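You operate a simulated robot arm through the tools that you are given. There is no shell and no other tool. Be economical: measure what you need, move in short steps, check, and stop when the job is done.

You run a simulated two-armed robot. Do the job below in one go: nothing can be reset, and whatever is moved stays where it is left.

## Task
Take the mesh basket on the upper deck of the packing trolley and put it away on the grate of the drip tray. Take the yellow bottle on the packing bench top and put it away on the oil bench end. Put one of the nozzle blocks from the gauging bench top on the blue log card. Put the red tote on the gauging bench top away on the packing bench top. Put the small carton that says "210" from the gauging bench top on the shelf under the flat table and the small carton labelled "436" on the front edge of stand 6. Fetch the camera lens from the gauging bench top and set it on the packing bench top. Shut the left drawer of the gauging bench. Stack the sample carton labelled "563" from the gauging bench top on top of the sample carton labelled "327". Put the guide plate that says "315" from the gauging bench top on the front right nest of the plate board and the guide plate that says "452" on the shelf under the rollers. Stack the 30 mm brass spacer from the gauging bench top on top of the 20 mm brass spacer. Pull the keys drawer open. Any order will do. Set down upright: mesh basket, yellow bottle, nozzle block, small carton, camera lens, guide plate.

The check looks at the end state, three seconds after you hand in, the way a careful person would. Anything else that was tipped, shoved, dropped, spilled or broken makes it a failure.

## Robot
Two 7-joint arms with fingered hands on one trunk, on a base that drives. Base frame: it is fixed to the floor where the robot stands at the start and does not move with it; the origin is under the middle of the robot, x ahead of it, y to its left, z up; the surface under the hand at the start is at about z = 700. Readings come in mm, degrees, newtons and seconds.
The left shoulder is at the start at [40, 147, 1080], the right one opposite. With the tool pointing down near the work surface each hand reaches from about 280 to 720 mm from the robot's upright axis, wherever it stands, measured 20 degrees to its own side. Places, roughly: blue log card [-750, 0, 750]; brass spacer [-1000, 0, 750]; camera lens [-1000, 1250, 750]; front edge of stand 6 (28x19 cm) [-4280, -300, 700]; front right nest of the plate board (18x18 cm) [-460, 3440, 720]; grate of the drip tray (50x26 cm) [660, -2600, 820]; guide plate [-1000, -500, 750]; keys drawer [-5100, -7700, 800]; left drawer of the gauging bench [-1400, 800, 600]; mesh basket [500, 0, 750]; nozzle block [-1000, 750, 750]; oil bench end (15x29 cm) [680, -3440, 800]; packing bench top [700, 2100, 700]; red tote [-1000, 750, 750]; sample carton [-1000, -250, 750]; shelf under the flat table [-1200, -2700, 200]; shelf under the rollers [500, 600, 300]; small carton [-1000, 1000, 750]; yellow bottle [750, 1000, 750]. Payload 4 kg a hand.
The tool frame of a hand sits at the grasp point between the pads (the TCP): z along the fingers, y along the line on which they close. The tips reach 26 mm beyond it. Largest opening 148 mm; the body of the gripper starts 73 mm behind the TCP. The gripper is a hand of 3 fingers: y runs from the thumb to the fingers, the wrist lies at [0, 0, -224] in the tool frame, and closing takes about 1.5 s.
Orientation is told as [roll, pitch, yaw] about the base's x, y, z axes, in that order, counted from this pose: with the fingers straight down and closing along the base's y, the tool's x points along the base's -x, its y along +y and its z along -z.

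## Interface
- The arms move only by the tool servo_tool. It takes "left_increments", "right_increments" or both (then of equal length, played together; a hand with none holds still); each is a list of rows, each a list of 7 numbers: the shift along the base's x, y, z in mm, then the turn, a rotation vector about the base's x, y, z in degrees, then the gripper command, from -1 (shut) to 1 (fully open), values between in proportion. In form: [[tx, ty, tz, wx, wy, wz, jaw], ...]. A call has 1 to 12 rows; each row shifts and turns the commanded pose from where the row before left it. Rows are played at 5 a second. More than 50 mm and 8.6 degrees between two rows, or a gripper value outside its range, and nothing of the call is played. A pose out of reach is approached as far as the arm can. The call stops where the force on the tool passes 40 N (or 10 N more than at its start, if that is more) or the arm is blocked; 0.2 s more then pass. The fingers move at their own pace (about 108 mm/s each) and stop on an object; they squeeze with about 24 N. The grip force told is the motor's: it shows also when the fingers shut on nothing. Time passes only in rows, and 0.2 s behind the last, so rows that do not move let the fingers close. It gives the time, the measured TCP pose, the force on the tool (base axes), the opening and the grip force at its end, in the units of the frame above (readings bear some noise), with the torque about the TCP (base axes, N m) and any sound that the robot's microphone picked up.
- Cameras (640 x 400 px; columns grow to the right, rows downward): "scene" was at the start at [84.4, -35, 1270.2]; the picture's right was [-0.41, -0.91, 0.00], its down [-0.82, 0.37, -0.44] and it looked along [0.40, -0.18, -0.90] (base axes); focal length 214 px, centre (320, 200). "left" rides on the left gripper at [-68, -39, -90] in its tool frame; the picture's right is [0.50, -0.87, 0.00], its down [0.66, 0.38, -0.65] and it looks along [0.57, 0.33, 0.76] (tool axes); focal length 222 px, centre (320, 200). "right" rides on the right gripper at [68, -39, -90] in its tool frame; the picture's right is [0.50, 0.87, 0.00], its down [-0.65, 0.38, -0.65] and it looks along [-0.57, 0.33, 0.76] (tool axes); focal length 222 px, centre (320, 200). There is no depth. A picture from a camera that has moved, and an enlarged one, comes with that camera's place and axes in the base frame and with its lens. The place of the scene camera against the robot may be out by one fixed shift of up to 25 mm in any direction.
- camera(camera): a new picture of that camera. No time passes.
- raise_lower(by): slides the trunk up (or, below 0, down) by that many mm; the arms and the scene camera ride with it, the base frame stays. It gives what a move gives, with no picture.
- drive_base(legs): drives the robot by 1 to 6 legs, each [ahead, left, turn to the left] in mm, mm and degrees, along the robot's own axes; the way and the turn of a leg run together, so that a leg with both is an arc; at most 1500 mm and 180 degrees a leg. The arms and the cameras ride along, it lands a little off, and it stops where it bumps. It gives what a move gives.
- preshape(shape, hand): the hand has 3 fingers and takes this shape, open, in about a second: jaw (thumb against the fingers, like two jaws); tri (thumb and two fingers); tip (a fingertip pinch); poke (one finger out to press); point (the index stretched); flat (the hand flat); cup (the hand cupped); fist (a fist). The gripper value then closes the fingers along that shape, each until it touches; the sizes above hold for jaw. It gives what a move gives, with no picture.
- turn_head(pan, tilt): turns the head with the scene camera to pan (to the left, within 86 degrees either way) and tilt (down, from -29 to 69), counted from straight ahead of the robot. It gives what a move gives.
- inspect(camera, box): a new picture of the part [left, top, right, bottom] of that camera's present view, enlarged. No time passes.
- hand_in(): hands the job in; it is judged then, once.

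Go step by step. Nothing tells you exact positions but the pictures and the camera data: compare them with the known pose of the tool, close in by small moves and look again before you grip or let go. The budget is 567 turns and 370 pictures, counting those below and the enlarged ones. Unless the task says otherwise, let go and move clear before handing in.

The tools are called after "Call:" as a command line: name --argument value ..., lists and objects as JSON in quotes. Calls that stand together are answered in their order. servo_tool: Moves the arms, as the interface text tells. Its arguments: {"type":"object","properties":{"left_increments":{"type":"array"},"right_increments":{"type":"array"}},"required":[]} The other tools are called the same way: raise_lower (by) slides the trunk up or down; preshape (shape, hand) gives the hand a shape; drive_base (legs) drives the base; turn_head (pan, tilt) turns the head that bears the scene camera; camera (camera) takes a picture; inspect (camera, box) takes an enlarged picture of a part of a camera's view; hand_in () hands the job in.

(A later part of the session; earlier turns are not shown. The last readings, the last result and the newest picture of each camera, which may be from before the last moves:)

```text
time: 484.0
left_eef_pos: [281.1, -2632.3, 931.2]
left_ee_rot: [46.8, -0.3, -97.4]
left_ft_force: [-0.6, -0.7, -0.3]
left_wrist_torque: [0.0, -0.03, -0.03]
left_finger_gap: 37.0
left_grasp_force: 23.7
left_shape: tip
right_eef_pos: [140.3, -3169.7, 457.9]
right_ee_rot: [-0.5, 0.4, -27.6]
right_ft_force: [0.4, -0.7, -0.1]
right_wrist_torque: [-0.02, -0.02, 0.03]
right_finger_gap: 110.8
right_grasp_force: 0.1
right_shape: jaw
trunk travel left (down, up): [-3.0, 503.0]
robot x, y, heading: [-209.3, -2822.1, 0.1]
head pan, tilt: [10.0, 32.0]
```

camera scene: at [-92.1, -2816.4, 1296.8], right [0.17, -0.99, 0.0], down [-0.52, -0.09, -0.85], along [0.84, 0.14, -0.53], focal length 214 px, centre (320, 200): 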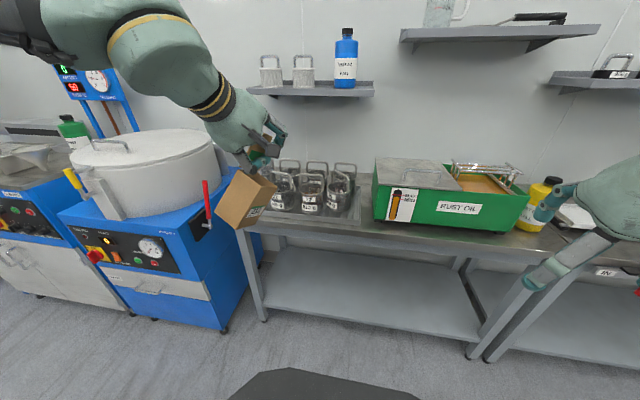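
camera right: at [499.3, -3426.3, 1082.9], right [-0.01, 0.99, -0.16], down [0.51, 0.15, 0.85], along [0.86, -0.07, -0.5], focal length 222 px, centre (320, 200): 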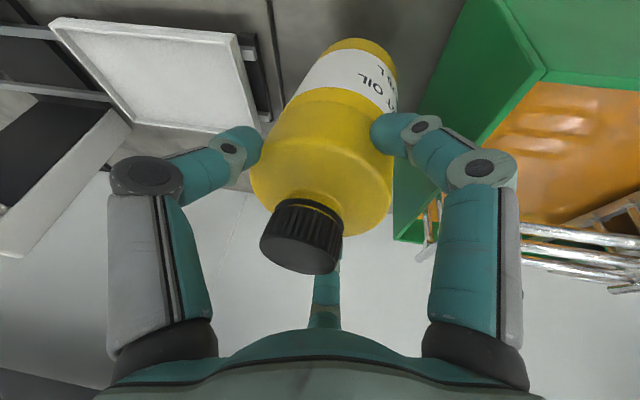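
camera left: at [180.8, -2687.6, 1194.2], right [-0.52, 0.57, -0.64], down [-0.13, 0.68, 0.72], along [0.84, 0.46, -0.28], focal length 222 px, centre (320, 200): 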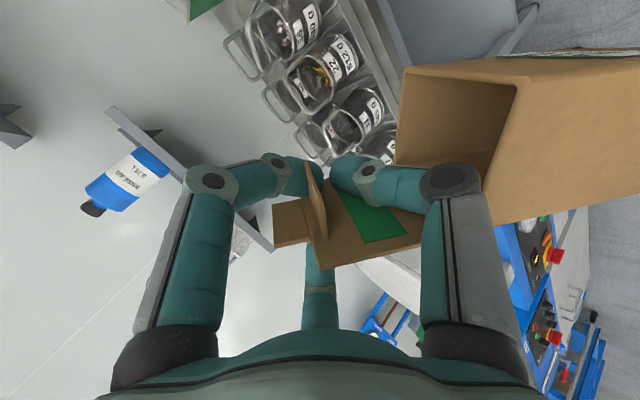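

The right arm goes low easily when out to its side (45°). I test further down.

Call:
servo_tool --right_increments '[[0, 0, -45, 0, 0, 0, 0.5], [0, 0, -45, 0, 0, 0, 0.5], [0, 0, -45, 0, 0, 0, 0.5], [0, 0, -45, 0, 0, 0, 0.5], [0, 0, -20, 0, 0, 0, 0.5]]'

Call:
camera --camera "scene"

```text
time: 485.2
left_eef_pos: [281.3, -2632.4, 930.9]
left_ee_rot: [47.0, -0.2, -97.4]
left_ft_force: [0.1, 0.4, -0.2]
left_wrist_torque: [-0.01, -0.04, -0.02]
left_finger_gap: 37.2
left_grasp_force: 23.9
left_shape: tip
right_eef_pos: [139.3, -3169.3, 258.3]
right_ee_rot: [-0.4, 0.4, -27.6]
right_ft_force: [0.5, -0.2, 0.3]
right_wrist_torque: [-0.02, -0.05, -0.01]
right_finger_gap: 111.2
right_grasp_force: 0.0
right_shape: jaw
trunk travel left (down, up): [-3.0, 503.0]
robot x, y, heading: [-206.6, -2822.6, -0.3]
head pan, tilt: [10.0, 32.0]
```

```text
129 pictures are left
camera scene: at [-92.2, -2816.2, 1067.1], right [0.17, -0.99, 0.0], down [-0.52, -0.09, -0.85], along [0.84, 0.15, -0.53], focal length 214 px, centre (320, 200)
```

scene: 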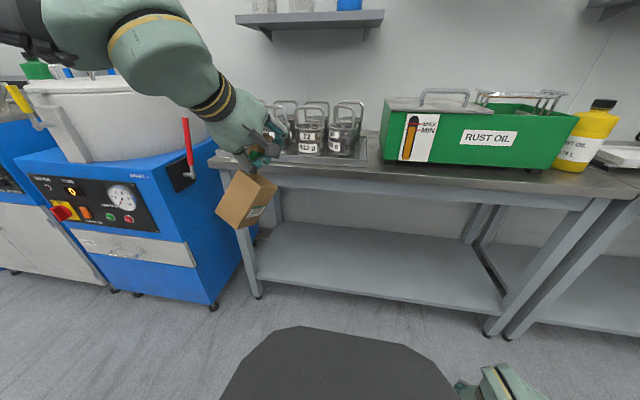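

The right arm reaches z = 258 in that posture, so low shelves are feasible from the side. I now rotate the left hand 30° to bring the hanging carton upright.

Call:
servo_tool --left_increments '[[0, 0, 10, -7.5, 0, 0, -1], [0, 0, 10, -7.5, 0, 0, -1], [0, 0, 10, -7.5, 0, 0, -1], [0, 0, 10, -7.5, 0, 0, -1]]' --right_increments '[[0, 0, 45, 0, 0, 0, 0.5], [0, 0, 45, 0, 0, 0, 0.5], [0, 0, 45, 0, 0, 0, 0.5], [0, 0, 45, 0, 0, 0, 0.5]]'

Call:
inspect --camera "scene" --box '[160, 60, 360, 240]'

Call:
camera --camera "left"

```text
time: 486.2
left_eef_pos: [281.0, -2631.2, 972.3]
left_ee_rot: [51.3, -30.0, -98.5]
left_ft_force: [0.5, 1.0, -1.2]
left_wrist_torque: [0.01, -0.05, 0.01]
left_finger_gap: 36.8
left_grasp_force: 24.3
left_shape: tip
right_eef_pos: [140.3, -3170.4, 439.8]
right_ee_rot: [-0.4, 0.6, -27.5]
right_ft_force: [-0.5, 0.8, -0.2]
right_wrist_torque: [0.01, 0.01, 0.05]
right_finger_gap: 111.0
right_grasp_force: 0.0
right_shape: jaw
trunk travel left (down, up): [-3.0, 503.0]
robot x, y, heading: [-209.3, -2822.3, -0.2]
head pan, tilt: [10.0, 32.0]
```

```text
2.22 times, centred on (260, 150) of scene
camera zoom: at [-92.3, -2815.5, 1067.1], right [0.17, -0.99, 0.0], down [-0.52, -0.09, -0.85], along [0.84, 0.15, -0.53], focal length 477 px, centre (453, 311)
```

zoom: 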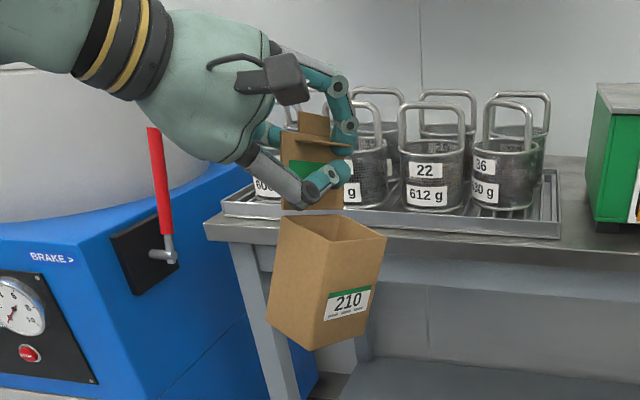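

```text
127 pictures are left
camera left: at [180.8, -2663.0, 1027.7], right [-0.52, 0.17, -0.84], down [-0.13, 0.95, 0.28], along [0.84, 0.26, -0.47], focal length 222 px, centre (320, 200)
```

left: 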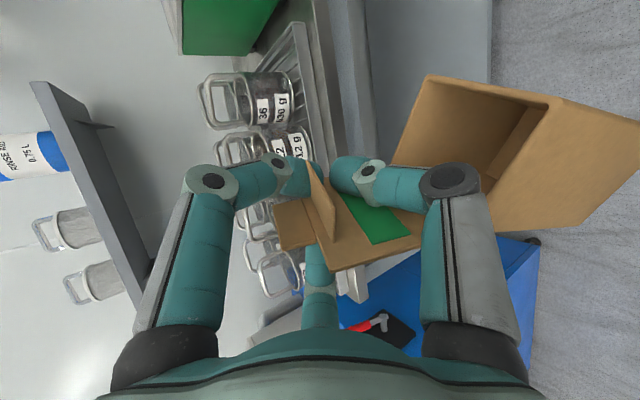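

The carton now hangs nearly upright. I move it to the left arm's side posture, tuck the right hand, and turn to face the table.

Call:
servo_tool --left_increments '[[-20, 35, 0, 0, 0, 0, -1], [-20, 35, 0, 0, 0, 0, -1], [-20, 35, 0, 0, 0, 0, -1], [-20, 35, 0, 0, 0, 0, -1], [-10, 20, 0, 0, 0, 0, -1]]' --right_increments '[[-20, 0, 45, 0, 0, 0, 0.5], [-20, 0, 45, 0, 0, 0, 0.5], [-20, 0, 45, 0, 0, 0, 0.5], [-20, 0, 45, 0, 0, 0, 0.5], [0, 0, 45, 0, 0, 0, 0.5]]'

Call:
drive_base --legs '[[109, 250, 0], [0, 0, 90], [0, 0, 90]]'

Call:
turn_head --pan 20 --tilt 35

Call:
camera --camera "scene"

```text
time: 487.4
left_eef_pos: [189.9, -2471.8, 970.4]
left_ee_rot: [51.2, -30.0, -98.6]
left_ft_force: [-0.9, 0.3, 0.5]
left_wrist_torque: [-0.02, -0.04, 0.01]
left_finger_gap: 37.1
left_grasp_force: 24.3
left_shape: tip
right_eef_pos: [60.1, -3170.9, 665.9]
right_ee_rot: [-0.5, 0.4, -27.5]
right_ft_force: [-0.1, 0.7, -0.1]
right_wrist_torque: [0.02, 0.03, -0.01]
right_finger_gap: 111.0
right_grasp_force: 0.1
right_shape: jaw
trunk travel left (down, up): [-3.0, 503.0]
robot x, y, heading: [-208.4, -2822.7, -0.3]
head pan, tilt: [10.0, 32.0]
```

```text
time: 492.1
left_eef_pos: [-269.3, -2080.7, 968.1]
left_ee_rot: [51.6, -30.6, -33.4]
left_ft_force: [0.5, 0.3, -0.2]
left_wrist_torque: [0.01, -0.01, 0.03]
left_finger_gap: 37.1
left_grasp_force: 23.5
left_shape: tip
right_eef_pos: [317.5, -2495.1, 669.9]
right_ee_rot: [-1.3, -0.2, 36.9]
right_ft_force: [0.0, -0.3, 0.2]
right_wrist_torque: [0.01, 0.0, 0.02]
right_finger_gap: 110.8
right_grasp_force: 0.0
right_shape: jaw
trunk travel left (down, up): [-3.0, 503.0]
robot x, y, heading: [-106.8, -2590.7, 65.2]
head pan, tilt: [10.0, 32.0]
stopped in leg 2: the robot was blocked; the commanded pose is now the measured one
```

```text
time: 492.8
left_eef_pos: [-271.3, -2084.4, 970.2]
left_ee_rot: [51.9, -30.6, -33.6]
left_ft_force: [-0.4, -0.5, 0.0]
left_wrist_torque: [0.01, 0.01, -0.02]
left_finger_gap: 37.1
left_grasp_force: 24.0
left_shape: tip
right_eef_pos: [317.5, -2496.1, 671.0]
right_ee_rot: [-1.3, -0.3, 37.1]
right_ft_force: [-0.3, 0.3, -0.6]
right_wrist_torque: [-0.03, -0.01, -0.05]
right_finger_gap: 110.9
right_grasp_force: 0.0
right_shape: jaw
trunk travel left (down, up): [-3.0, 503.0]
robot x, y, heading: [-107.8, -2590.1, 65.3]
head pan, tilt: [20.0, 35.0]
```

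```text
126 pictures are left
camera scene: at [-97.5, -2496.7, 1062.9], right [1.0, -0.08, 0.01], down [-0.04, -0.57, -0.82], along [0.08, 0.82, -0.57], focal length 214 px, centre (320, 200)
```

scene: 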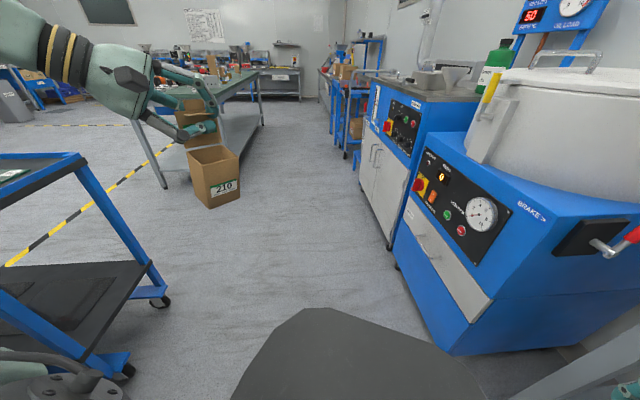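

Turning was blocked on the right side. I move away from the wash bench, lift the right hand, and finish the turn.

Call:
drive_base --legs '[[-60, 140, 0]]'

Call:
servo_tool --right_increments '[[-20, 5, 45, 0, 0, 0, 0.5], [-20, 5, 45, 0, 0, 0, 0.5], [-20, 5, 45, 0, 0, 0, 0.5], [-10, 5, 45, 0, 0, 0, 0.5], [0, 0, 45, 0, 0, 0, 0.5]]'

Call:
turn_head --pan -70 --tilt 35

Call:
camera --camera "scene"

```text
time: 494.2
left_eef_pos: [-413.1, -2078.4, 969.9]
left_ee_rot: [51.3, -30.1, -33.1]
left_ft_force: [-0.2, 0.0, -1.3]
left_wrist_torque: [0.02, -0.02, 0.02]
left_finger_gap: 37.2
left_grasp_force: 23.6
left_shape: tip
right_eef_pos: [173.1, -2489.2, 666.0]
right_ee_rot: [-0.9, 0.5, 37.2]
right_ft_force: [0.1, 0.1, -0.5]
right_wrist_torque: [0.0, -0.06, 0.02]
right_finger_gap: 110.9
right_grasp_force: 0.1
right_shape: jaw
trunk travel left (down, up): [-3.0, 503.0]
robot x, y, heading: [-253.3, -2588.5, 65.3]
head pan, tilt: [20.0, 35.0]
```

```text
time: 495.4
left_eef_pos: [-411.7, -2078.7, 971.8]
left_ee_rot: [51.3, -30.0, -33.1]
left_ft_force: [0.0, -1.0, 0.0]
left_wrist_torque: [0.03, -0.02, 0.0]
left_finger_gap: 37.4
left_grasp_force: 24.4
left_shape: tip
right_eef_pos: [102.9, -2468.5, 891.7]
right_ee_rot: [-0.9, 0.4, 37.2]
right_ft_force: [0.7, -0.4, 0.3]
right_wrist_torque: [0.01, 0.04, 0.01]
right_finger_gap: 110.7
right_grasp_force: 0.0
right_shape: jaw
trunk travel left (down, up): [-3.0, 503.0]
robot x, y, heading: [-258.0, -2584.7, 65.4]
head pan, tilt: [20.0, 35.0]
```

```text
time: 497.1
left_eef_pos: [-411.2, -2079.1, 971.8]
left_ee_rot: [51.2, -30.0, -33.0]
left_ft_force: [0.7, 0.2, 0.1]
left_wrist_torque: [0.01, -0.03, 0.02]
left_finger_gap: 37.1
left_grasp_force: 23.8
left_shape: tip
right_eef_pos: [102.6, -2468.6, 890.5]
right_ee_rot: [-0.9, 0.4, 37.2]
right_ft_force: [0.1, -0.3, 0.0]
right_wrist_torque: [0.0, 0.01, 0.01]
right_finger_gap: 110.8
right_grasp_force: 0.1
right_shape: jaw
trunk travel left (down, up): [-3.0, 503.0]
robot x, y, heading: [-258.5, -2582.2, 65.3]
head pan, tilt: [-70.0, 35.0]
```

```text
125 pictures are left
camera scene: at [-155.4, -2584.8, 1062.5], right [-0.08, -1.0, 0.0], down [-0.57, 0.05, -0.82], along [0.82, -0.07, -0.57], focal length 214 px, centre (320, 200)
```

scene: 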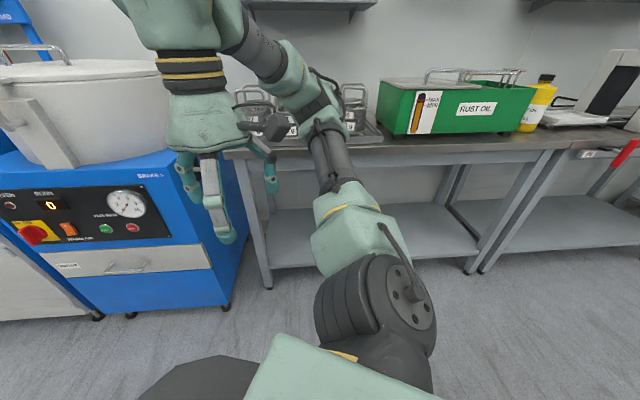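

Call:
drive_base --legs '[[0, 0, 115], [-70, 0, 0]]'

Call:
turn_head --pan 25 --tilt 45

Call:
camera --camera "scene"

```text
time: 502.9
left_eef_pos: [-585.2, -2937.9, 971.9]
left_ee_rot: [51.2, -30.0, 81.9]
left_ft_force: [0.2, 0.0, -0.4]
left_wrist_torque: [-0.02, -0.02, -0.01]
left_finger_gap: 37.2
left_grasp_force: 23.4
left_shape: tip
right_eef_pos: [-447.6, -2307.7, 890.8]
right_ee_rot: [-0.8, 0.3, 152.1]
right_ft_force: [0.0, 0.5, 0.4]
right_wrist_torque: [0.04, 0.03, -0.04]
right_finger_gap: 111.0
right_grasp_force: 0.1
right_shape: jaw
trunk travel left (down, up): [-3.0, 503.0]
robot x, y, heading: [-192.4, -2588.6, -179.8]
head pan, tilt: [-70.0, 35.0]
```

```text
time: 504.6
left_eef_pos: [-585.4, -2937.1, 971.7]
left_ee_rot: [51.2, -30.0, 81.7]
left_ft_force: [-0.8, 0.2, -0.1]
left_wrist_torque: [-0.04, 0.01, 0.03]
left_finger_gap: 37.3
left_grasp_force: 23.7
left_shape: tip
right_eef_pos: [-448.9, -2307.2, 891.5]
right_ee_rot: [-0.8, 0.5, 152.2]
right_ft_force: [0.0, -0.9, -0.7]
right_wrist_torque: [0.04, 0.01, -0.01]
right_finger_gap: 111.0
right_grasp_force: 0.0
right_shape: jaw
trunk travel left (down, up): [-3.0, 503.0]
robot x, y, heading: [-188.3, -2585.5, -179.5]
head pan, tilt: [25.0, 45.0]
```

```text
124 pictures are left
camera scene: at [-275.4, -2630.7, 1047.7], right [-0.43, 0.9, 0.0], down [0.64, 0.3, -0.71], along [-0.64, -0.3, -0.71], focal length 214 px, centre (320, 200)
```

scene: 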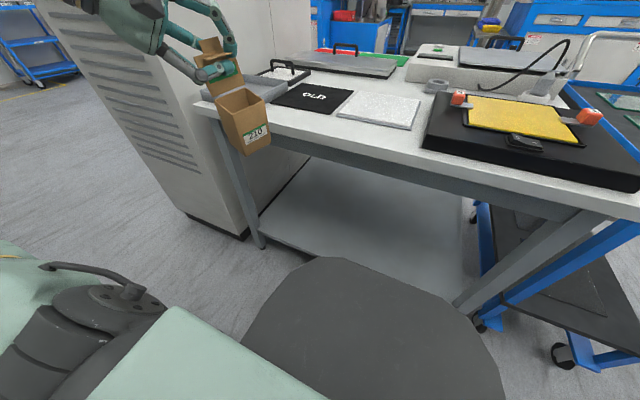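

The carton hangs in front of the table. I lower it in front of the shelf.

Call:
servo_tool --left_increments '[[0, 0, -45, 0, 0, 0, -1], [0, 0, -45, 0, 0, 0, -1], [0, 0, -45, 0, 0, 0, -1], [0, 0, -45, 0, 0, 0, -1], [0, 0, -45, 0, 0, 0, -1], [0, 0, -45, 0, 0, 0, -1], [0, 0, -45, 0, 0, 0, -1], [0, 0, -45, 0, 0, 0, -1], [0, 0, -45, 0, 0, 0, -1], [0, 0, -45, 0, 0, 0, -1], [0, 0, -45, 0, 0, 0, -1]]'

Call:
camera --camera "scene"

```text
time: 507.0
left_eef_pos: [-572.2, -2963.0, 525.6]
left_ee_rot: [51.2, -30.0, 81.7]
left_ft_force: [-0.5, 0.7, -1.3]
left_wrist_torque: [0.0, 0.03, 0.0]
left_finger_gap: 36.7
left_grasp_force: 24.4
left_shape: tip
left hand out of reach, approached as far as the arm can: row 10, 11
right_eef_pos: [-448.6, -2306.8, 890.3]
right_ee_rot: [-0.9, 0.4, 152.1]
right_ft_force: [0.5, 0.8, -0.3]
right_wrist_torque: [0.02, -0.02, 0.01]
right_finger_gap: 110.7
right_grasp_force: 0.2
right_shape: jaw
trunk travel left (down, up): [-3.0, 503.0]
robot x, y, heading: [-191.4, -2584.9, -179.7]
head pan, tilt: [25.0, 45.0]
```

```text
123 pictures are left
camera scene: at [-275.6, -2630.8, 1047.7], right [-0.43, 0.9, 0.0], down [0.64, 0.3, -0.71], along [-0.64, -0.3, -0.71], focal length 214 px, centre (320, 200)
```

scene: 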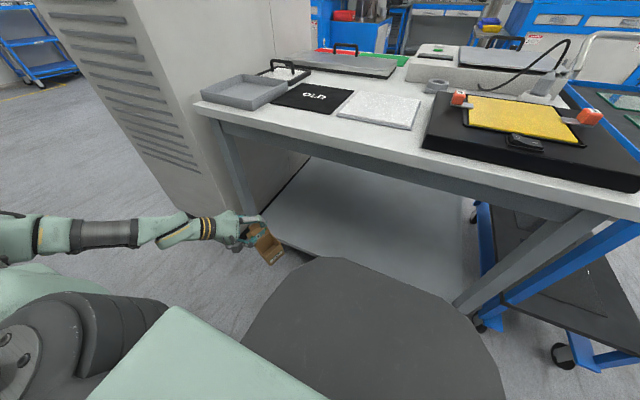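

Call:
servo_tool --left_increments '[[-40, 10, -10, 0, 0, 0, -1], [-40, 10, -20, 0, 0, 0, -1], [-30, 5, -30, 0, 0, 0, -1], [-10, 0, -40, 0, 0, 0, -1], [0, 0, -40, 0, 0, 0, -1]]'

Call:
camera --camera "scene"

Call:
camera --camera "left"

```text
time: 508.2
left_eef_pos: [-685.5, -2952.5, 408.5]
left_ee_rot: [51.5, -30.1, 81.7]
left_ft_force: [-0.7, -0.1, 0.2]
left_wrist_torque: [0.04, -0.04, -0.02]
left_finger_gap: 36.9
left_grasp_force: 24.5
left_shape: tip
left hand out of reach, approached as far as the arm can: row 1, 2
right_eef_pos: [-448.8, -2308.5, 891.9]
right_ee_rot: [-0.9, 0.3, 152.1]
right_ft_force: [-0.2, 0.1, 0.6]
right_wrist_torque: [0.01, 0.0, -0.01]
right_finger_gap: 110.8
right_grasp_force: 0.1
right_shape: jaw
trunk travel left (down, up): [-3.0, 503.0]
robot x, y, heading: [-188.5, -2583.3, -179.8]
head pan, tilt: [25.0, 45.0]
```

```text
122 pictures are left
camera scene: at [-275.3, -2632.2, 1047.6], right [-0.43, 0.9, 0.0], down [0.64, 0.3, -0.71], along [-0.64, -0.3, -0.71], focal length 214 px, centre (320, 200)
```

scene: 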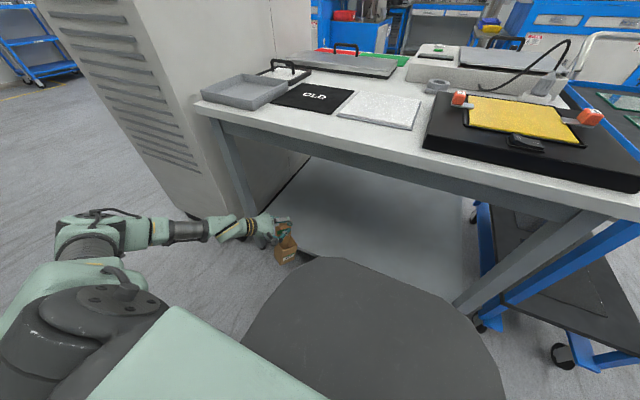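

```text
121 pictures are left
camera left: at [-584.6, -2921.1, 463.7], right [0.52, -0.17, -0.84], down [0.14, -0.95, 0.28], along [-0.84, -0.26, -0.47], focal length 222 px, centre (320, 200)
```

left: 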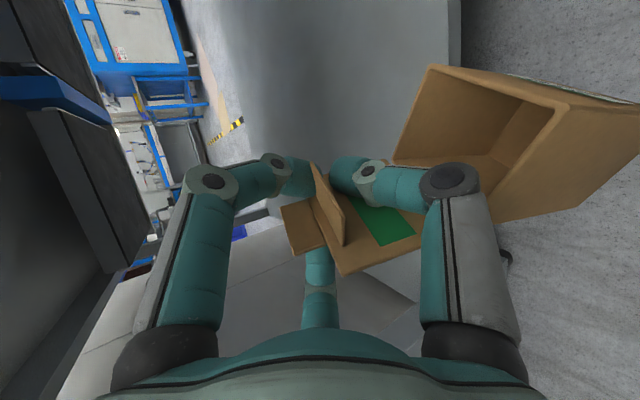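

Call:
inspect --camera "scene" --box '[200, 170, 360, 290]'

```text
3.33 times, centred on (280, 230) of scene
camera zoom: at [-275.3, -2632.2, 1047.6], right [-0.43, 0.9, 0.0], down [0.64, 0.3, -0.71], along [-0.64, -0.3, -0.71], focal length 715 px, centre (453, 100)
```

zoom: 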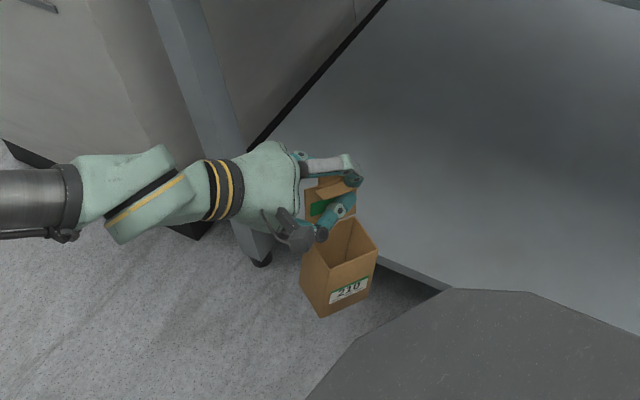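

The carton's bottom is about 85–95 mm below the hand, at z ≈ 315, still in front of the shelf. I drive forward to bring it over the shelf.

Call:
drive_base --legs '[[170, 0, 0]]'

Call:
turn_head --pan 35 --tilt 50

Call:
camera --camera "scene"

Call:
camera --camera "left"

```text
time: 509.6
left_eef_pos: [-853.0, -2952.7, 408.0]
left_ee_rot: [51.2, -29.9, 81.9]
left_ft_force: [0.7, -0.6, 0.0]
left_wrist_torque: [-0.03, -0.02, 0.0]
left_finger_gap: 36.9
left_grasp_force: 24.2
left_shape: tip
right_eef_pos: [-619.1, -2307.3, 890.8]
right_ee_rot: [-0.8, 0.5, 152.1]
right_ft_force: [0.2, -0.1, 0.5]
right_wrist_torque: [0.01, 0.0, -0.02]
right_finger_gap: 110.9
right_grasp_force: 0.1
right_shape: jaw
trunk travel left (down, up): [-3.0, 503.0]
robot x, y, heading: [-355.2, -2588.3, -179.8]
head pan, tilt: [25.0, 45.0]
```

```text
time: 510.4
left_eef_pos: [-854.3, -2952.6, 407.6]
left_ee_rot: [51.1, -30.0, 81.8]
left_ft_force: [-0.2, 0.1, 0.7]
left_wrist_torque: [-0.02, 0.0, -0.01]
left_finger_gap: 37.0
left_grasp_force: 23.7
left_shape: tip
right_eef_pos: [-617.2, -2307.6, 890.6]
right_ee_rot: [-0.8, 0.4, 152.2]
right_ft_force: [-0.3, 0.1, 0.4]
right_wrist_torque: [-0.01, 0.01, -0.03]
right_finger_gap: 110.7
right_grasp_force: 0.1
right_shape: jaw
trunk travel left (down, up): [-3.0, 503.0]
robot x, y, heading: [-357.9, -2585.1, -179.7]
head pan, tilt: [35.0, 50.0]
```

```text
119 pictures are left
camera scene: at [-433.9, -2641.2, 1040.8], right [-0.58, 0.82, 0.0], down [0.63, 0.44, -0.64], along [-0.53, -0.37, -0.77], focal length 214 px, centre (320, 200)
```

scene: 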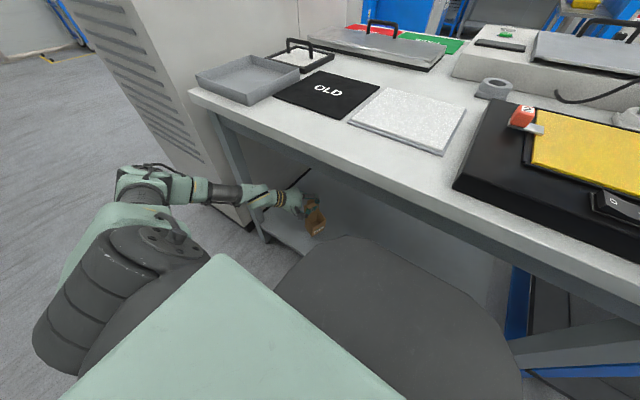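

```text
118 pictures are left
camera left: at [-752.5, -2921.1, 463.4], right [0.52, -0.17, -0.83], down [0.14, -0.95, 0.28], along [-0.84, -0.26, -0.47], focal length 222 px, centre (320, 200)
```

left: 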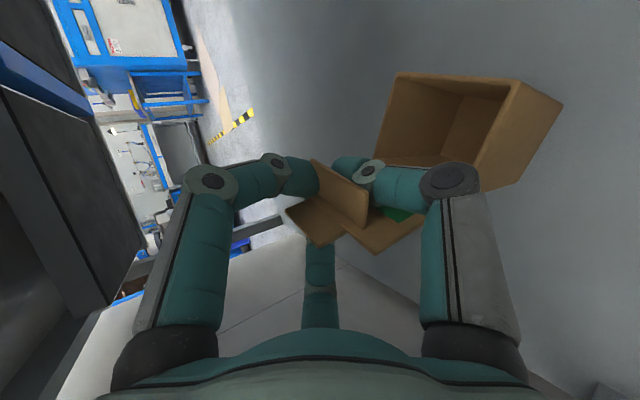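

Call:
inspect --camera "scene" --box '[240, 150, 380, 265]'

```text
3.48 times, centred on (310, 208) of scene
camera zoom: at [-433.9, -2641.2, 1040.8], right [-0.58, 0.82, 0.0], down [0.63, 0.44, -0.64], along [-0.53, -0.37, -0.77], focal length 746 px, centre (355, 174)
```

zoom: 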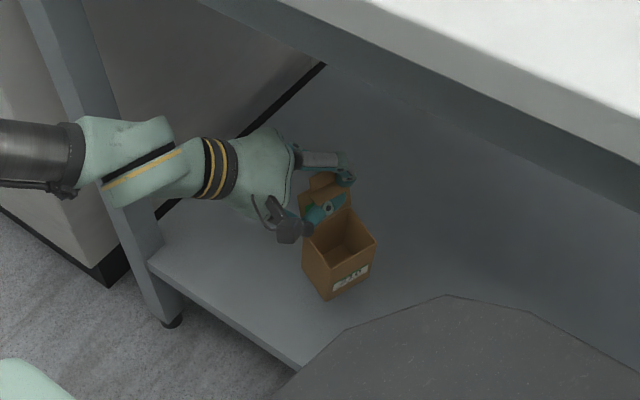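

The carton is over the shelf. I lower it in steps.

Call:
servo_tool --left_increments '[[0, 0, -20, 0, 0, 0, -1], [0, 0, -20, 0, 0, 0, -1], [0, 0, -15, 0, 0, 0, -1]]'

Call:
inspect --camera "scene" --box '[240, 150, 380, 265]'

Call:
camera --camera "left"

```text
time: 511.2
left_eef_pos: [-852.8, -2953.4, 352.3]
left_ee_rot: [51.2, -30.0, 81.8]
left_ft_force: [-0.4, 0.4, 2.1]
left_wrist_torque: [0.0, -0.01, 0.03]
left_finger_gap: 37.4
left_grasp_force: 23.8
left_shape: tip
right_eef_pos: [-617.1, -2307.9, 891.7]
right_ee_rot: [-0.7, 0.4, 152.2]
right_ft_force: [-0.2, -0.3, 0.1]
right_wrist_torque: [0.04, -0.01, -0.02]
right_finger_gap: 110.8
right_grasp_force: 0.1
right_shape: jaw
trunk travel left (down, up): [-3.0, 503.0]
robot x, y, heading: [-355.7, -2587.8, -179.8]
head pan, tilt: [35.0, 50.0]
```

```text
3.48 times, centred on (310, 208) of scene
camera zoom: at [-433.6, -2641.1, 1040.8], right [-0.58, 0.82, 0.0], down [0.63, 0.44, -0.64], along [-0.53, -0.37, -0.77], focal length 746 px, centre (355, 174)
```

zoom: 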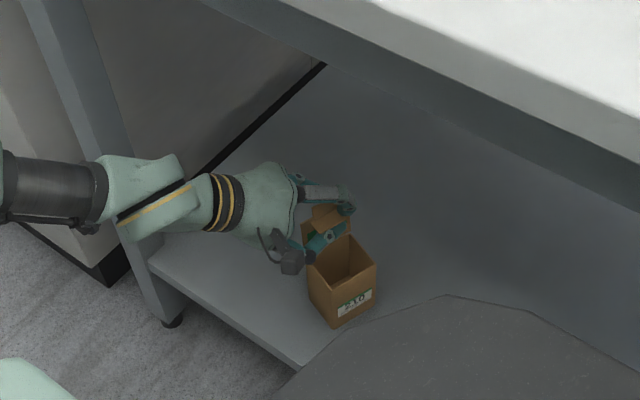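

```text
115 pictures are left
camera left: at [-752.3, -2921.6, 409.2], right [0.52, -0.17, -0.83], down [0.14, -0.95, 0.28], along [-0.84, -0.26, -0.47], focal length 222 px, centre (320, 200)
```

left: 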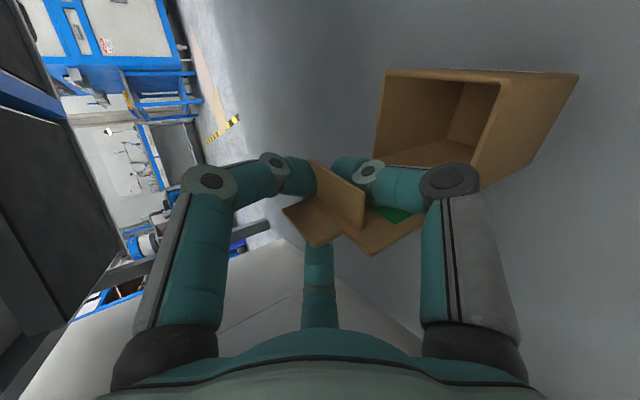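

Contact begins and the carton stands upright within a few degrees. I lower 4 mm more and open the fingers.

Call:
servo_tool --left_increments '[[0, 0, -3, 0, 0, 0, -1], [0, 0, -2, 0, 0, 0, -1], [0, 0, 0, 0, 0, 0, -0.6], [0, 0, 0, 0, 0, 0, -0.3], [0, 0, 0, 0, 0, 0, 0], [0, 0, 0, 0, 0, 0, 0.2]]'

Call:
inspect --camera "scene" --box '[240, 150, 380, 265]'

Call:
camera --camera "left"

```text
time: 512.6
left_eef_pos: [-852.4, -2952.4, 347.5]
left_ee_rot: [51.3, -30.0, 81.8]
left_ft_force: [-0.8, 1.1, 0.1]
left_wrist_torque: [0.0, 0.01, -0.01]
left_finger_gap: 88.3
left_grasp_force: 0.0
left_shape: tip
right_eef_pos: [-618.0, -2307.4, 890.3]
right_ee_rot: [-0.8, 0.5, 152.1]
right_ft_force: [-0.1, -0.5, 0.6]
right_wrist_torque: [0.02, 0.02, 0.01]
right_finger_gap: 111.1
right_grasp_force: 0.0
right_shape: jaw
trunk travel left (down, up): [-3.0, 503.0]
robot x, y, heading: [-357.0, -2587.2, -179.7]
head pan, tilt: [35.0, 50.0]
```

```text
3.48 times, centred on (310, 208) of scene
camera zoom: at [-433.8, -2641.2, 1040.8], right [-0.58, 0.82, 0.0], down [0.63, 0.44, -0.64], along [-0.52, -0.37, -0.77], focal length 746 px, centre (355, 174)
```

zoom: 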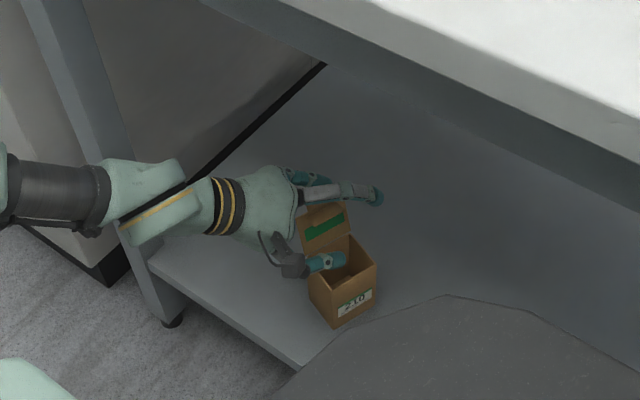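

```text
113 pictures are left
camera left: at [-752.3, -2921.0, 403.5], right [0.52, -0.17, -0.83], down [0.14, -0.95, 0.28], along [-0.84, -0.26, -0.47], focal length 222 px, centre (320, 200)
```

left: 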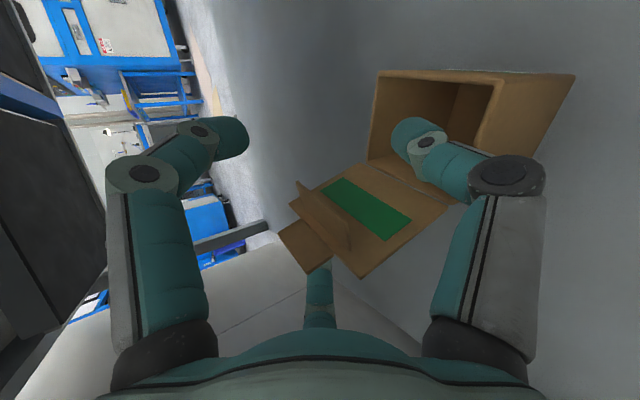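

The carton stands on the shelf with its flap free between the open fingers. I lift the hand straight up and then back out.

Call:
servo_tool --left_increments '[[0, 0, 15, 0, 0, 0, 0.2], [0, 0, 25, 0, 0, 0, 0.2], [0, 0, 35, 0, 0, 0, 0.2], [0, 0, 40, 0, 0, 0, 0.2], [0, 0, 20, 0, 0, 0, 0.2]]'

Call:
inspect --camera "scene" --box '[240, 150, 380, 265]'

```text
time: 513.8
left_eef_pos: [-851.4, -2952.1, 484.3]
left_ee_rot: [51.1, -30.0, 81.9]
left_ft_force: [0.0, -0.4, -0.2]
left_wrist_torque: [-0.01, 0.0, -0.01]
left_finger_gap: 88.4
left_grasp_force: 0.1
left_shape: tip
right_eef_pos: [-617.8, -2306.4, 890.6]
right_ee_rot: [-0.8, 0.5, 152.1]
right_ft_force: [0.1, -0.3, -0.6]
right_wrist_torque: [0.03, 0.01, 0.0]
right_finger_gap: 111.0
right_grasp_force: 0.0
right_shape: jaw
trunk travel left (down, up): [-3.0, 503.0]
robot x, y, heading: [-356.0, -2586.5, -179.9]
head pan, tilt: [35.0, 50.0]
```

```text
3.48 times, centred on (310, 208) of scene
camera zoom: at [-433.7, -2641.1, 1040.8], right [-0.58, 0.82, 0.0], down [0.63, 0.44, -0.64], along [-0.52, -0.37, -0.77], focal length 746 px, centre (355, 174)
```

zoom: 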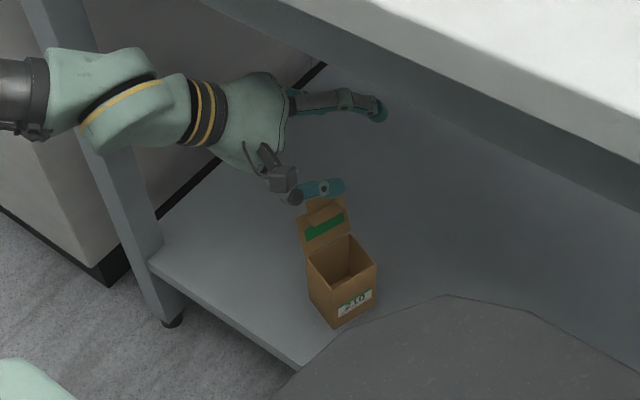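

Carton 210 is put away. I back out, raise the trunk and left hand, and turn to the drip tray to set basket 36 back as it was.

Call:
drive_base --legs '[[-330, 0, 0]]'

Call:
raise_lower --by 247

Call:
servo_tool --left_increments '[[20, 0, 45, 0, 0, 0, 0.2], [20, 0, 45, 0, 0, 0, 0.2], [10, 0, 45, 0, 0, 0, 0.2], [0, 0, 45, 0, 0, 0, 0.2], [0, 0, 45, 0, 0, 0, 0.2], [0, 0, 45, 0, 0, 0, 0.2], [0, 0, 45, 0, 0, 0, 0.2]]'

Call:
drive_base --legs '[[0, 0, 90], [0, 0, 90]]'

Call:
turn_head --pan -10 --tilt 42

Call:
camera --camera "scene"

```text
time: 516.0
left_eef_pos: [-522.2, -2951.1, 483.4]
left_ee_rot: [51.1, -30.0, 81.8]
left_ft_force: [0.0, 0.6, 0.9]
left_wrist_torque: [-0.01, 0.01, -0.03]
left_finger_gap: 88.3
left_grasp_force: 0.0
left_shape: tip
right_eef_pos: [-288.4, -2305.6, 892.4]
right_ee_rot: [-0.8, 0.3, 152.2]
right_ft_force: [0.6, -0.8, 0.0]
right_wrist_torque: [0.04, 0.0, -0.02]
right_finger_gap: 110.8
right_grasp_force: 0.1
right_shape: jaw
trunk travel left (down, up): [-3.0, 503.0]
robot x, y, heading: [-28.7, -2583.1, -179.6]
head pan, tilt: [35.0, 50.0]
```

```text
time: 518.5
left_eef_pos: [-523.3, -2951.6, 730.3]
left_ee_rot: [51.2, -30.0, 82.0]
left_ft_force: [-0.7, -0.8, -0.3]
left_wrist_torque: [0.04, 0.01, -0.01]
left_finger_gap: 88.4
left_grasp_force: 0.0
left_shape: tip
right_eef_pos: [-289.5, -2306.3, 1137.8]
right_ee_rot: [-1.0, 0.4, 152.2]
right_ft_force: [0.2, -1.2, -0.5]
right_wrist_torque: [-0.01, 0.02, -0.01]
right_finger_gap: 110.7
right_grasp_force: 0.1
right_shape: jaw
trunk travel left (down, up): [-250.0, 256.0]
robot x, y, heading: [-27.5, -2585.4, -179.7]
head pan, tilt: [35.0, 50.0]
```

```text
time: 520.1
left_eef_pos: [-473.4, -2950.4, 1045.7]
left_ee_rot: [51.2, -30.1, 81.9]
left_ft_force: [-0.5, 0.0, 0.3]
left_wrist_torque: [-0.02, 0.0, 0.01]
left_finger_gap: 88.3
left_grasp_force: 0.1
left_shape: tip
right_eef_pos: [-289.8, -2306.8, 1138.2]
right_ee_rot: [-0.8, 0.4, 152.3]
right_ft_force: [0.0, -0.1, 1.1]
right_wrist_torque: [-0.03, 0.02, 0.02]
right_finger_gap: 111.0
right_grasp_force: 0.1
right_shape: jaw
trunk travel left (down, up): [-250.0, 256.0]
robot x, y, heading: [-27.5, -2580.2, -179.3]
head pan, tilt: [35.0, 50.0]
```

```text
time: 528.1
left_eef_pos: [416.3, -2219.3, 1045.8]
left_ee_rot: [51.3, -30.0, -98.3]
left_ft_force: [0.5, 0.3, 0.7]
left_wrist_torque: [0.02, -0.01, -0.01]
left_finger_gap: 88.4
left_grasp_force: 0.0
left_shape: tip
right_eef_pos: [230.3, -2864.6, 1136.3]
right_ee_rot: [-0.8, 0.4, -28.0]
right_ft_force: [-0.1, 0.0, -0.4]
right_wrist_torque: [0.02, 0.01, 0.01]
right_finger_gap: 111.0
right_grasp_force: 0.2
right_shape: jaw
trunk travel left (down, up): [-250.0, 256.0]
robot x, y, heading: [-32.9, -2585.1, 0.0]
head pan, tilt: [35.0, 50.0]
```

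```text
time: 529.3
left_eef_pos: [416.8, -2219.4, 1046.2]
left_ee_rot: [51.3, -29.9, -98.3]
left_ft_force: [0.0, -0.2, -0.2]
left_wrist_torque: [0.04, -0.01, -0.02]
left_finger_gap: 88.4
left_grasp_force: 0.0
left_shape: tip
right_eef_pos: [229.7, -2865.3, 1138.4]
right_ee_rot: [-0.8, 0.4, -28.0]
right_ft_force: [0.2, -1.3, -0.2]
right_wrist_torque: [-0.03, 0.0, 0.01]
right_finger_gap: 111.0
right_grasp_force: 0.0
right_shape: jaw
trunk travel left (down, up): [-250.0, 256.0]
robot x, y, heading: [-30.3, -2583.1, 0.2]
head pan, tilt: [-10.0, 42.0]
```

```text
111 pictures are left
camera scene: at [81.0, -2609.1, 1298.5], right [-0.17, -0.99, 0.0], down [-0.66, 0.11, -0.74], along [0.73, -0.13, -0.67], focal length 214 px, centre (320, 200)
```

scene: 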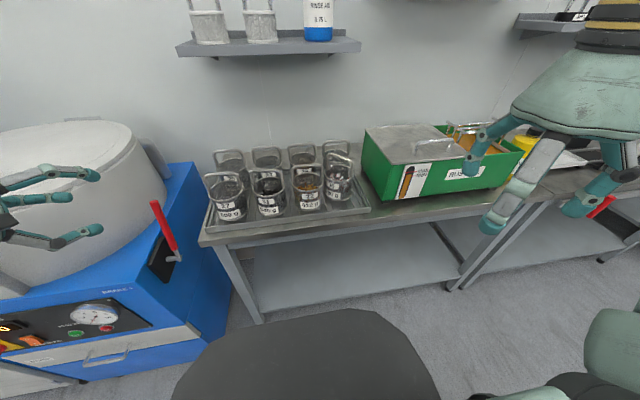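

Call:
inspect --camera "scene" --box '[195, 125, 385, 245]'

```text
3.33 times, centred on (290, 185) of scene
camera zoom: at [81.0, -2609.1, 1298.5], right [-0.17, -0.99, 0.0], down [-0.66, 0.11, -0.74], along [0.73, -0.13, -0.67], focal length 715 px, centre (420, 250)
```

zoom: 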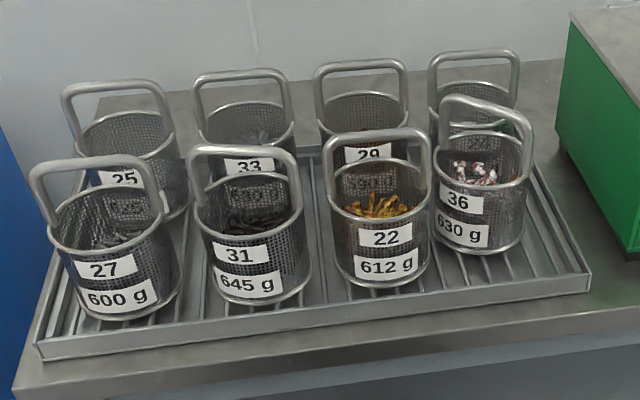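

Basket 36 was pushed about 30 mm back and turned about 23°. I tuck the left hand, come 70 mm closer and bring the right hand over its handle.

Call:
servo_tool --left_increments '[[-40, 0, 20, 0, 0, 0, 0.2], [-40, 0, 20, 0, 0, 0, 0.2], [-40, 0, 20, 0, 0, 0, 0.2]]'

Call:
drive_base --legs '[[70, -30, 0]]'

Call:
servo_tool --right_increments '[[33, 12, -6, 0, 0, 7.8, -0.2], [33, 12, -6, 0, 0, 7.8, -0.2], [33, 12, -6, 0, 0, 7.8, -0.2], [33, 12, -6, 0, 0, 7.8, -0.2], [33, 12, -6, 0, 0, 7.8, -0.2], [33, 12, -6, 0, 0, 7.8, -0.2], [33, 12, -6, 0, 0, 7.8, -0.2], [33, 12, -6, 0, 0, 7.8, -0.2], [33, 12, -6, 0, 0, 7.8, -0.2], [30, 12, -6, 0, 0, 7.8, -0.2]]'

Call:
camera --camera "right"

```text
time: 530.1
left_eef_pos: [295.0, -2219.7, 1107.1]
left_ee_rot: [51.3, -29.9, -98.5]
left_ft_force: [-0.1, -0.4, 0.2]
left_wrist_torque: [0.02, 0.05, 0.02]
left_finger_gap: 88.5
left_grasp_force: 0.0
left_shape: tip
right_eef_pos: [228.3, -2864.6, 1137.4]
right_ee_rot: [-0.8, 0.4, -28.0]
right_ft_force: [-0.3, 0.0, -0.4]
right_wrist_torque: [-0.03, 0.0, 0.02]
right_finger_gap: 110.7
right_grasp_force: 0.0
right_shape: jaw
trunk travel left (down, up): [-250.0, 256.0]
robot x, y, heading: [-28.0, -2587.8, -0.0]
head pan, tilt: [-10.0, 42.0]
```

```text
time: 531.1
left_eef_pos: [366.4, -2248.0, 1106.4]
left_ee_rot: [51.2, -30.0, -98.4]
left_ft_force: [-0.5, -1.1, -0.4]
left_wrist_torque: [0.0, 0.02, 0.01]
left_finger_gap: 88.5
left_grasp_force: 0.1
left_shape: tip
right_eef_pos: [300.4, -2893.7, 1137.4]
right_ee_rot: [-0.8, 0.5, -27.9]
right_ft_force: [0.6, -0.3, 0.0]
right_wrist_torque: [0.01, 0.01, 0.01]
right_finger_gap: 110.8
right_grasp_force: 0.1
right_shape: jaw
trunk travel left (down, up): [-250.0, 256.0]
robot x, y, heading: [37.1, -2615.3, -0.1]
head pan, tilt: [-10.0, 42.0]
```

```text
time: 533.3
left_eef_pos: [367.9, -2246.5, 1104.7]
left_ee_rot: [51.1, -30.1, -98.3]
left_ft_force: [-0.1, 1.1, -0.4]
left_wrist_torque: [0.0, 0.02, -0.03]
left_finger_gap: 88.2
left_grasp_force: 0.1
left_shape: tip
right_eef_pos: [628.1, -2772.1, 1077.0]
right_ee_rot: [-0.8, 0.6, 50.0]
right_ft_force: [0.1, 0.2, -0.1]
right_wrist_torque: [0.01, -0.01, -0.01]
right_finger_gap: 59.5
right_grasp_force: 0.0
right_shape: jaw
trunk travel left (down, up): [-250.0, 256.0]
robot x, y, heading: [40.7, -2619.3, 0.4]
head pan, tilt: [-10.0, 42.0]
```

```text
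109 pictures are left
camera right: at [615.6, -2846.5, 1167.8], right [-0.99, 0.17, -0.01], down [0.13, 0.76, 0.64], along [0.12, 0.63, -0.77], focal length 222 px, centre (320, 200)
```

right: 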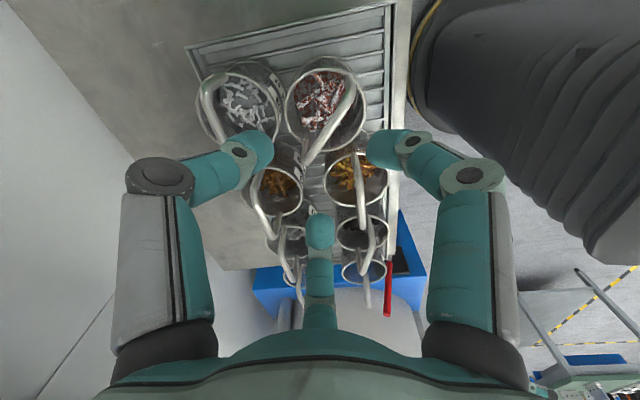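

The hand is aligned with the handle of 36. I descend onto it and close.

Call:
servo_tool --right_increments '[[-6, 4, -40, 0, 0, 1.4, -0.2], [0, 0, -40, 0, 0, 0, -0.2], [0, 0, -37, 0, 0, 0, -0.2]]'

Call:
camera --camera "right"

```text
time: 534.1
left_eef_pos: [366.6, -2249.4, 1107.0]
left_ee_rot: [51.1, -30.0, -98.3]
left_ft_force: [0.2, -0.2, 0.9]
left_wrist_torque: [-0.04, -0.01, 0.02]
left_finger_gap: 88.0
left_grasp_force: 0.0
left_shape: tip
right_eef_pos: [621.4, -2769.4, 960.1]
right_ee_rot: [-0.8, 0.4, 51.4]
right_ft_force: [0.1, 0.2, -0.7]
right_wrist_torque: [0.0, 0.02, 0.0]
right_finger_gap: 59.4
right_grasp_force: 0.1
right_shape: jaw
trunk travel left (down, up): [-250.0, 256.0]
robot x, y, heading: [42.3, -2615.7, 0.1]
head pan, tilt: [-10.0, 42.0]
```

```text
108 pictures are left
camera right: at [609.5, -2844.8, 1051.6], right [-0.99, 0.15, -0.01], down [0.11, 0.76, 0.64], along [0.1, 0.64, -0.76], focal length 222 px, centre (320, 200)
```

right: 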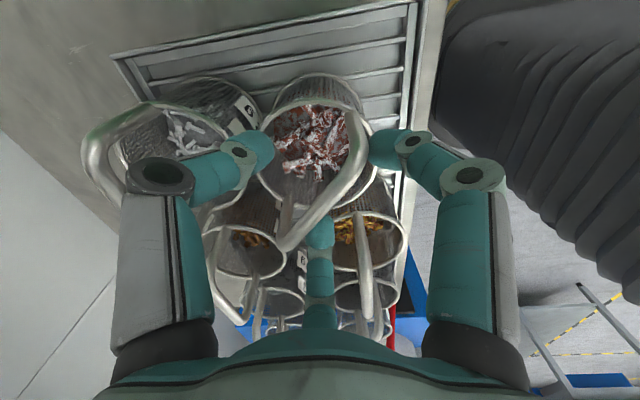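

Call:
servo_tool --right_increments '[[0, 0, 0, 0, 0, 0, -0.6], [0, 0, 0, 0, 0, 0, -1], [0, 0, 0, 0, 0, 0, -1], [0, 0, 0, 0, 0, 0, -1], [0, 0, 8, 0, 0, 0, -1], [0, 0, 7, 0, 0, 0, -1]]'

Call:
inspect --camera "scene" --box '[195, 100, 385, 220]'

```text
time: 535.5
left_eef_pos: [366.9, -2249.5, 1106.5]
left_ee_rot: [51.2, -29.9, -98.3]
left_ft_force: [0.4, 0.6, -0.8]
left_wrist_torque: [0.03, 0.0, -0.02]
left_finger_gap: 88.2
left_grasp_force: 0.1
left_shape: tip
right_eef_pos: [621.3, -2770.9, 975.7]
right_ee_rot: [-0.8, 0.4, 51.5]
right_ft_force: [0.1, -0.2, -7.0]
right_wrist_torque: [-0.05, -0.03, 0.01]
right_finger_gap: 0.0
right_grasp_force: 24.5
right_shape: jaw
trunk travel left (down, up): [-250.0, 256.0]
robot x, y, heading: [40.9, -2613.8, 0.1]
head pan, tilt: [-10.0, 42.0]
```

```text
3.33 times, centred on (290, 160) of scene
camera zoom: at [151.2, -2638.6, 1298.5], right [-0.17, -0.99, 0.0], down [-0.66, 0.11, -0.74], along [0.73, -0.13, -0.67], focal length 715 px, centre (420, 333)
```

zoom: 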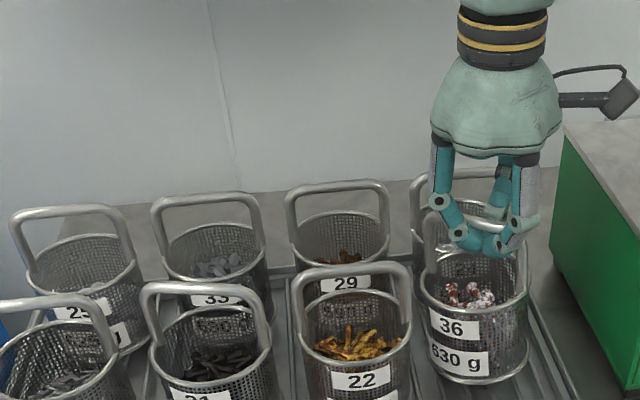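

Lifted. I move it back by (-28, -11) with a 23° turn and set it down.

Call:
servo_tool --right_increments '[[-10, -4, 0, 0, 0, 7.7, -1], [-9, -4, 0, 0, 0, 7.7, -1], [-9, -3, 0, 0, 0, 7.6, -1], [0, 0, -6, 0, 0, 0, -1], [0, 0, -5, 0, 0, 0, -1], [0, 0, -3, 0, 0, 0, -1]]'

Call:
inspect --camera "scene" --box '[195, 120, 385, 240]'

```text
time: 536.9
left_eef_pos: [366.9, -2248.1, 1107.4]
left_ee_rot: [51.2, -30.1, -98.3]
left_ft_force: [-0.3, -0.8, -0.7]
left_wrist_torque: [0.01, 0.0, 0.01]
left_finger_gap: 88.6
left_grasp_force: 0.0
left_shape: tip
right_eef_pos: [592.4, -2781.8, 962.0]
right_ee_rot: [-1.0, 0.4, 74.4]
right_ft_force: [-1.0, -1.8, -0.2]
right_wrist_torque: [0.0, -0.04, -0.01]
right_finger_gap: 0.3
right_grasp_force: 23.4
right_shape: jaw
trunk travel left (down, up): [-250.0, 256.0]
robot x, y, heading: [38.9, -2614.3, -0.1]
head pan, tilt: [-10.0, 42.0]
```

```text
3.33 times, centred on (290, 180) of scene
camera zoom: at [150.6, -2639.0, 1298.5], right [-0.17, -0.99, 0.0], down [-0.66, 0.12, -0.74], along [0.73, -0.13, -0.67], focal length 715 px, centre (420, 267)
```

zoom: 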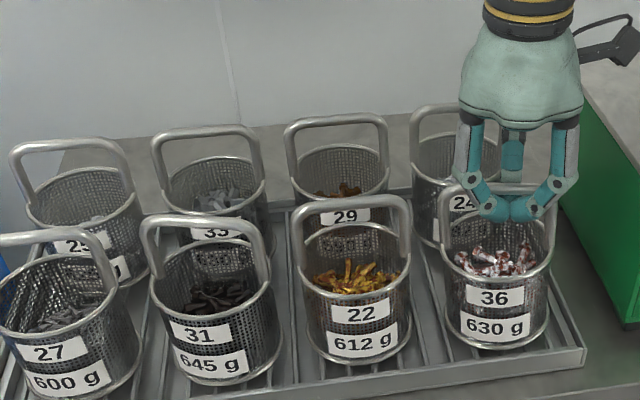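

The row is restored. I release and rise.

Call:
servo_tool --right_increments '[[0, 0, -1, 0, 0, 0, -0.6], [0, 0, 0, 0, 0, 0, -0.2], [0, 0, 0, 0, 0, 0, -0.2], [0, 0, 15, 0, 0, 0, -0.2], [0, 0, 35, 0, 0, 0, -0.2], [0, 0, 45, 0, 0, 0, -0.2], [-30, 0, 35, 0, 0, 0, 0], [-45, 0, 0, 0, 0, 0, 0], [-45, 0, 0, 0, 0, 0, 0], [-45, 0, 0, 0, 0, 0, 0]]'

Call:
inspect --camera "scene" --box '[195, 120, 385, 240]'

```text
time: 539.1
left_eef_pos: [365.7, -2247.9, 1106.4]
left_ee_rot: [51.3, -30.0, -98.3]
left_ft_force: [0.2, -0.1, 0.2]
left_wrist_torque: [-0.01, 0.03, 0.01]
left_finger_gap: 88.4
left_grasp_force: 0.1
left_shape: tip
right_eef_pos: [426.4, -2780.6, 1090.6]
right_ee_rot: [-0.9, 0.5, 74.4]
right_ft_force: [0.1, -0.2, 0.9]
right_wrist_torque: [0.01, -0.01, 0.0]
right_finger_gap: 73.3
right_grasp_force: 0.0
right_shape: jaw
trunk travel left (down, up): [-250.0, 256.0]
robot x, y, heading: [43.7, -2613.0, 0.0]
head pan, tilt: [-10.0, 42.0]
```

```text
3.33 times, centred on (290, 180) of scene
camera zoom: at [149.5, -2638.9, 1298.6], right [-0.17, -0.99, 0.0], down [-0.66, 0.12, -0.74], along [0.73, -0.13, -0.67], focal length 715 px, centre (420, 267)
```

zoom: 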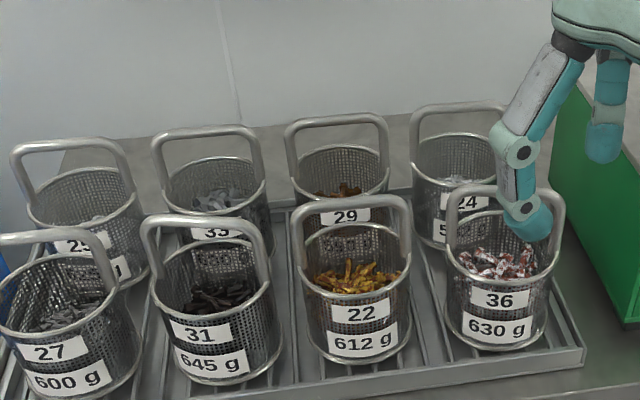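

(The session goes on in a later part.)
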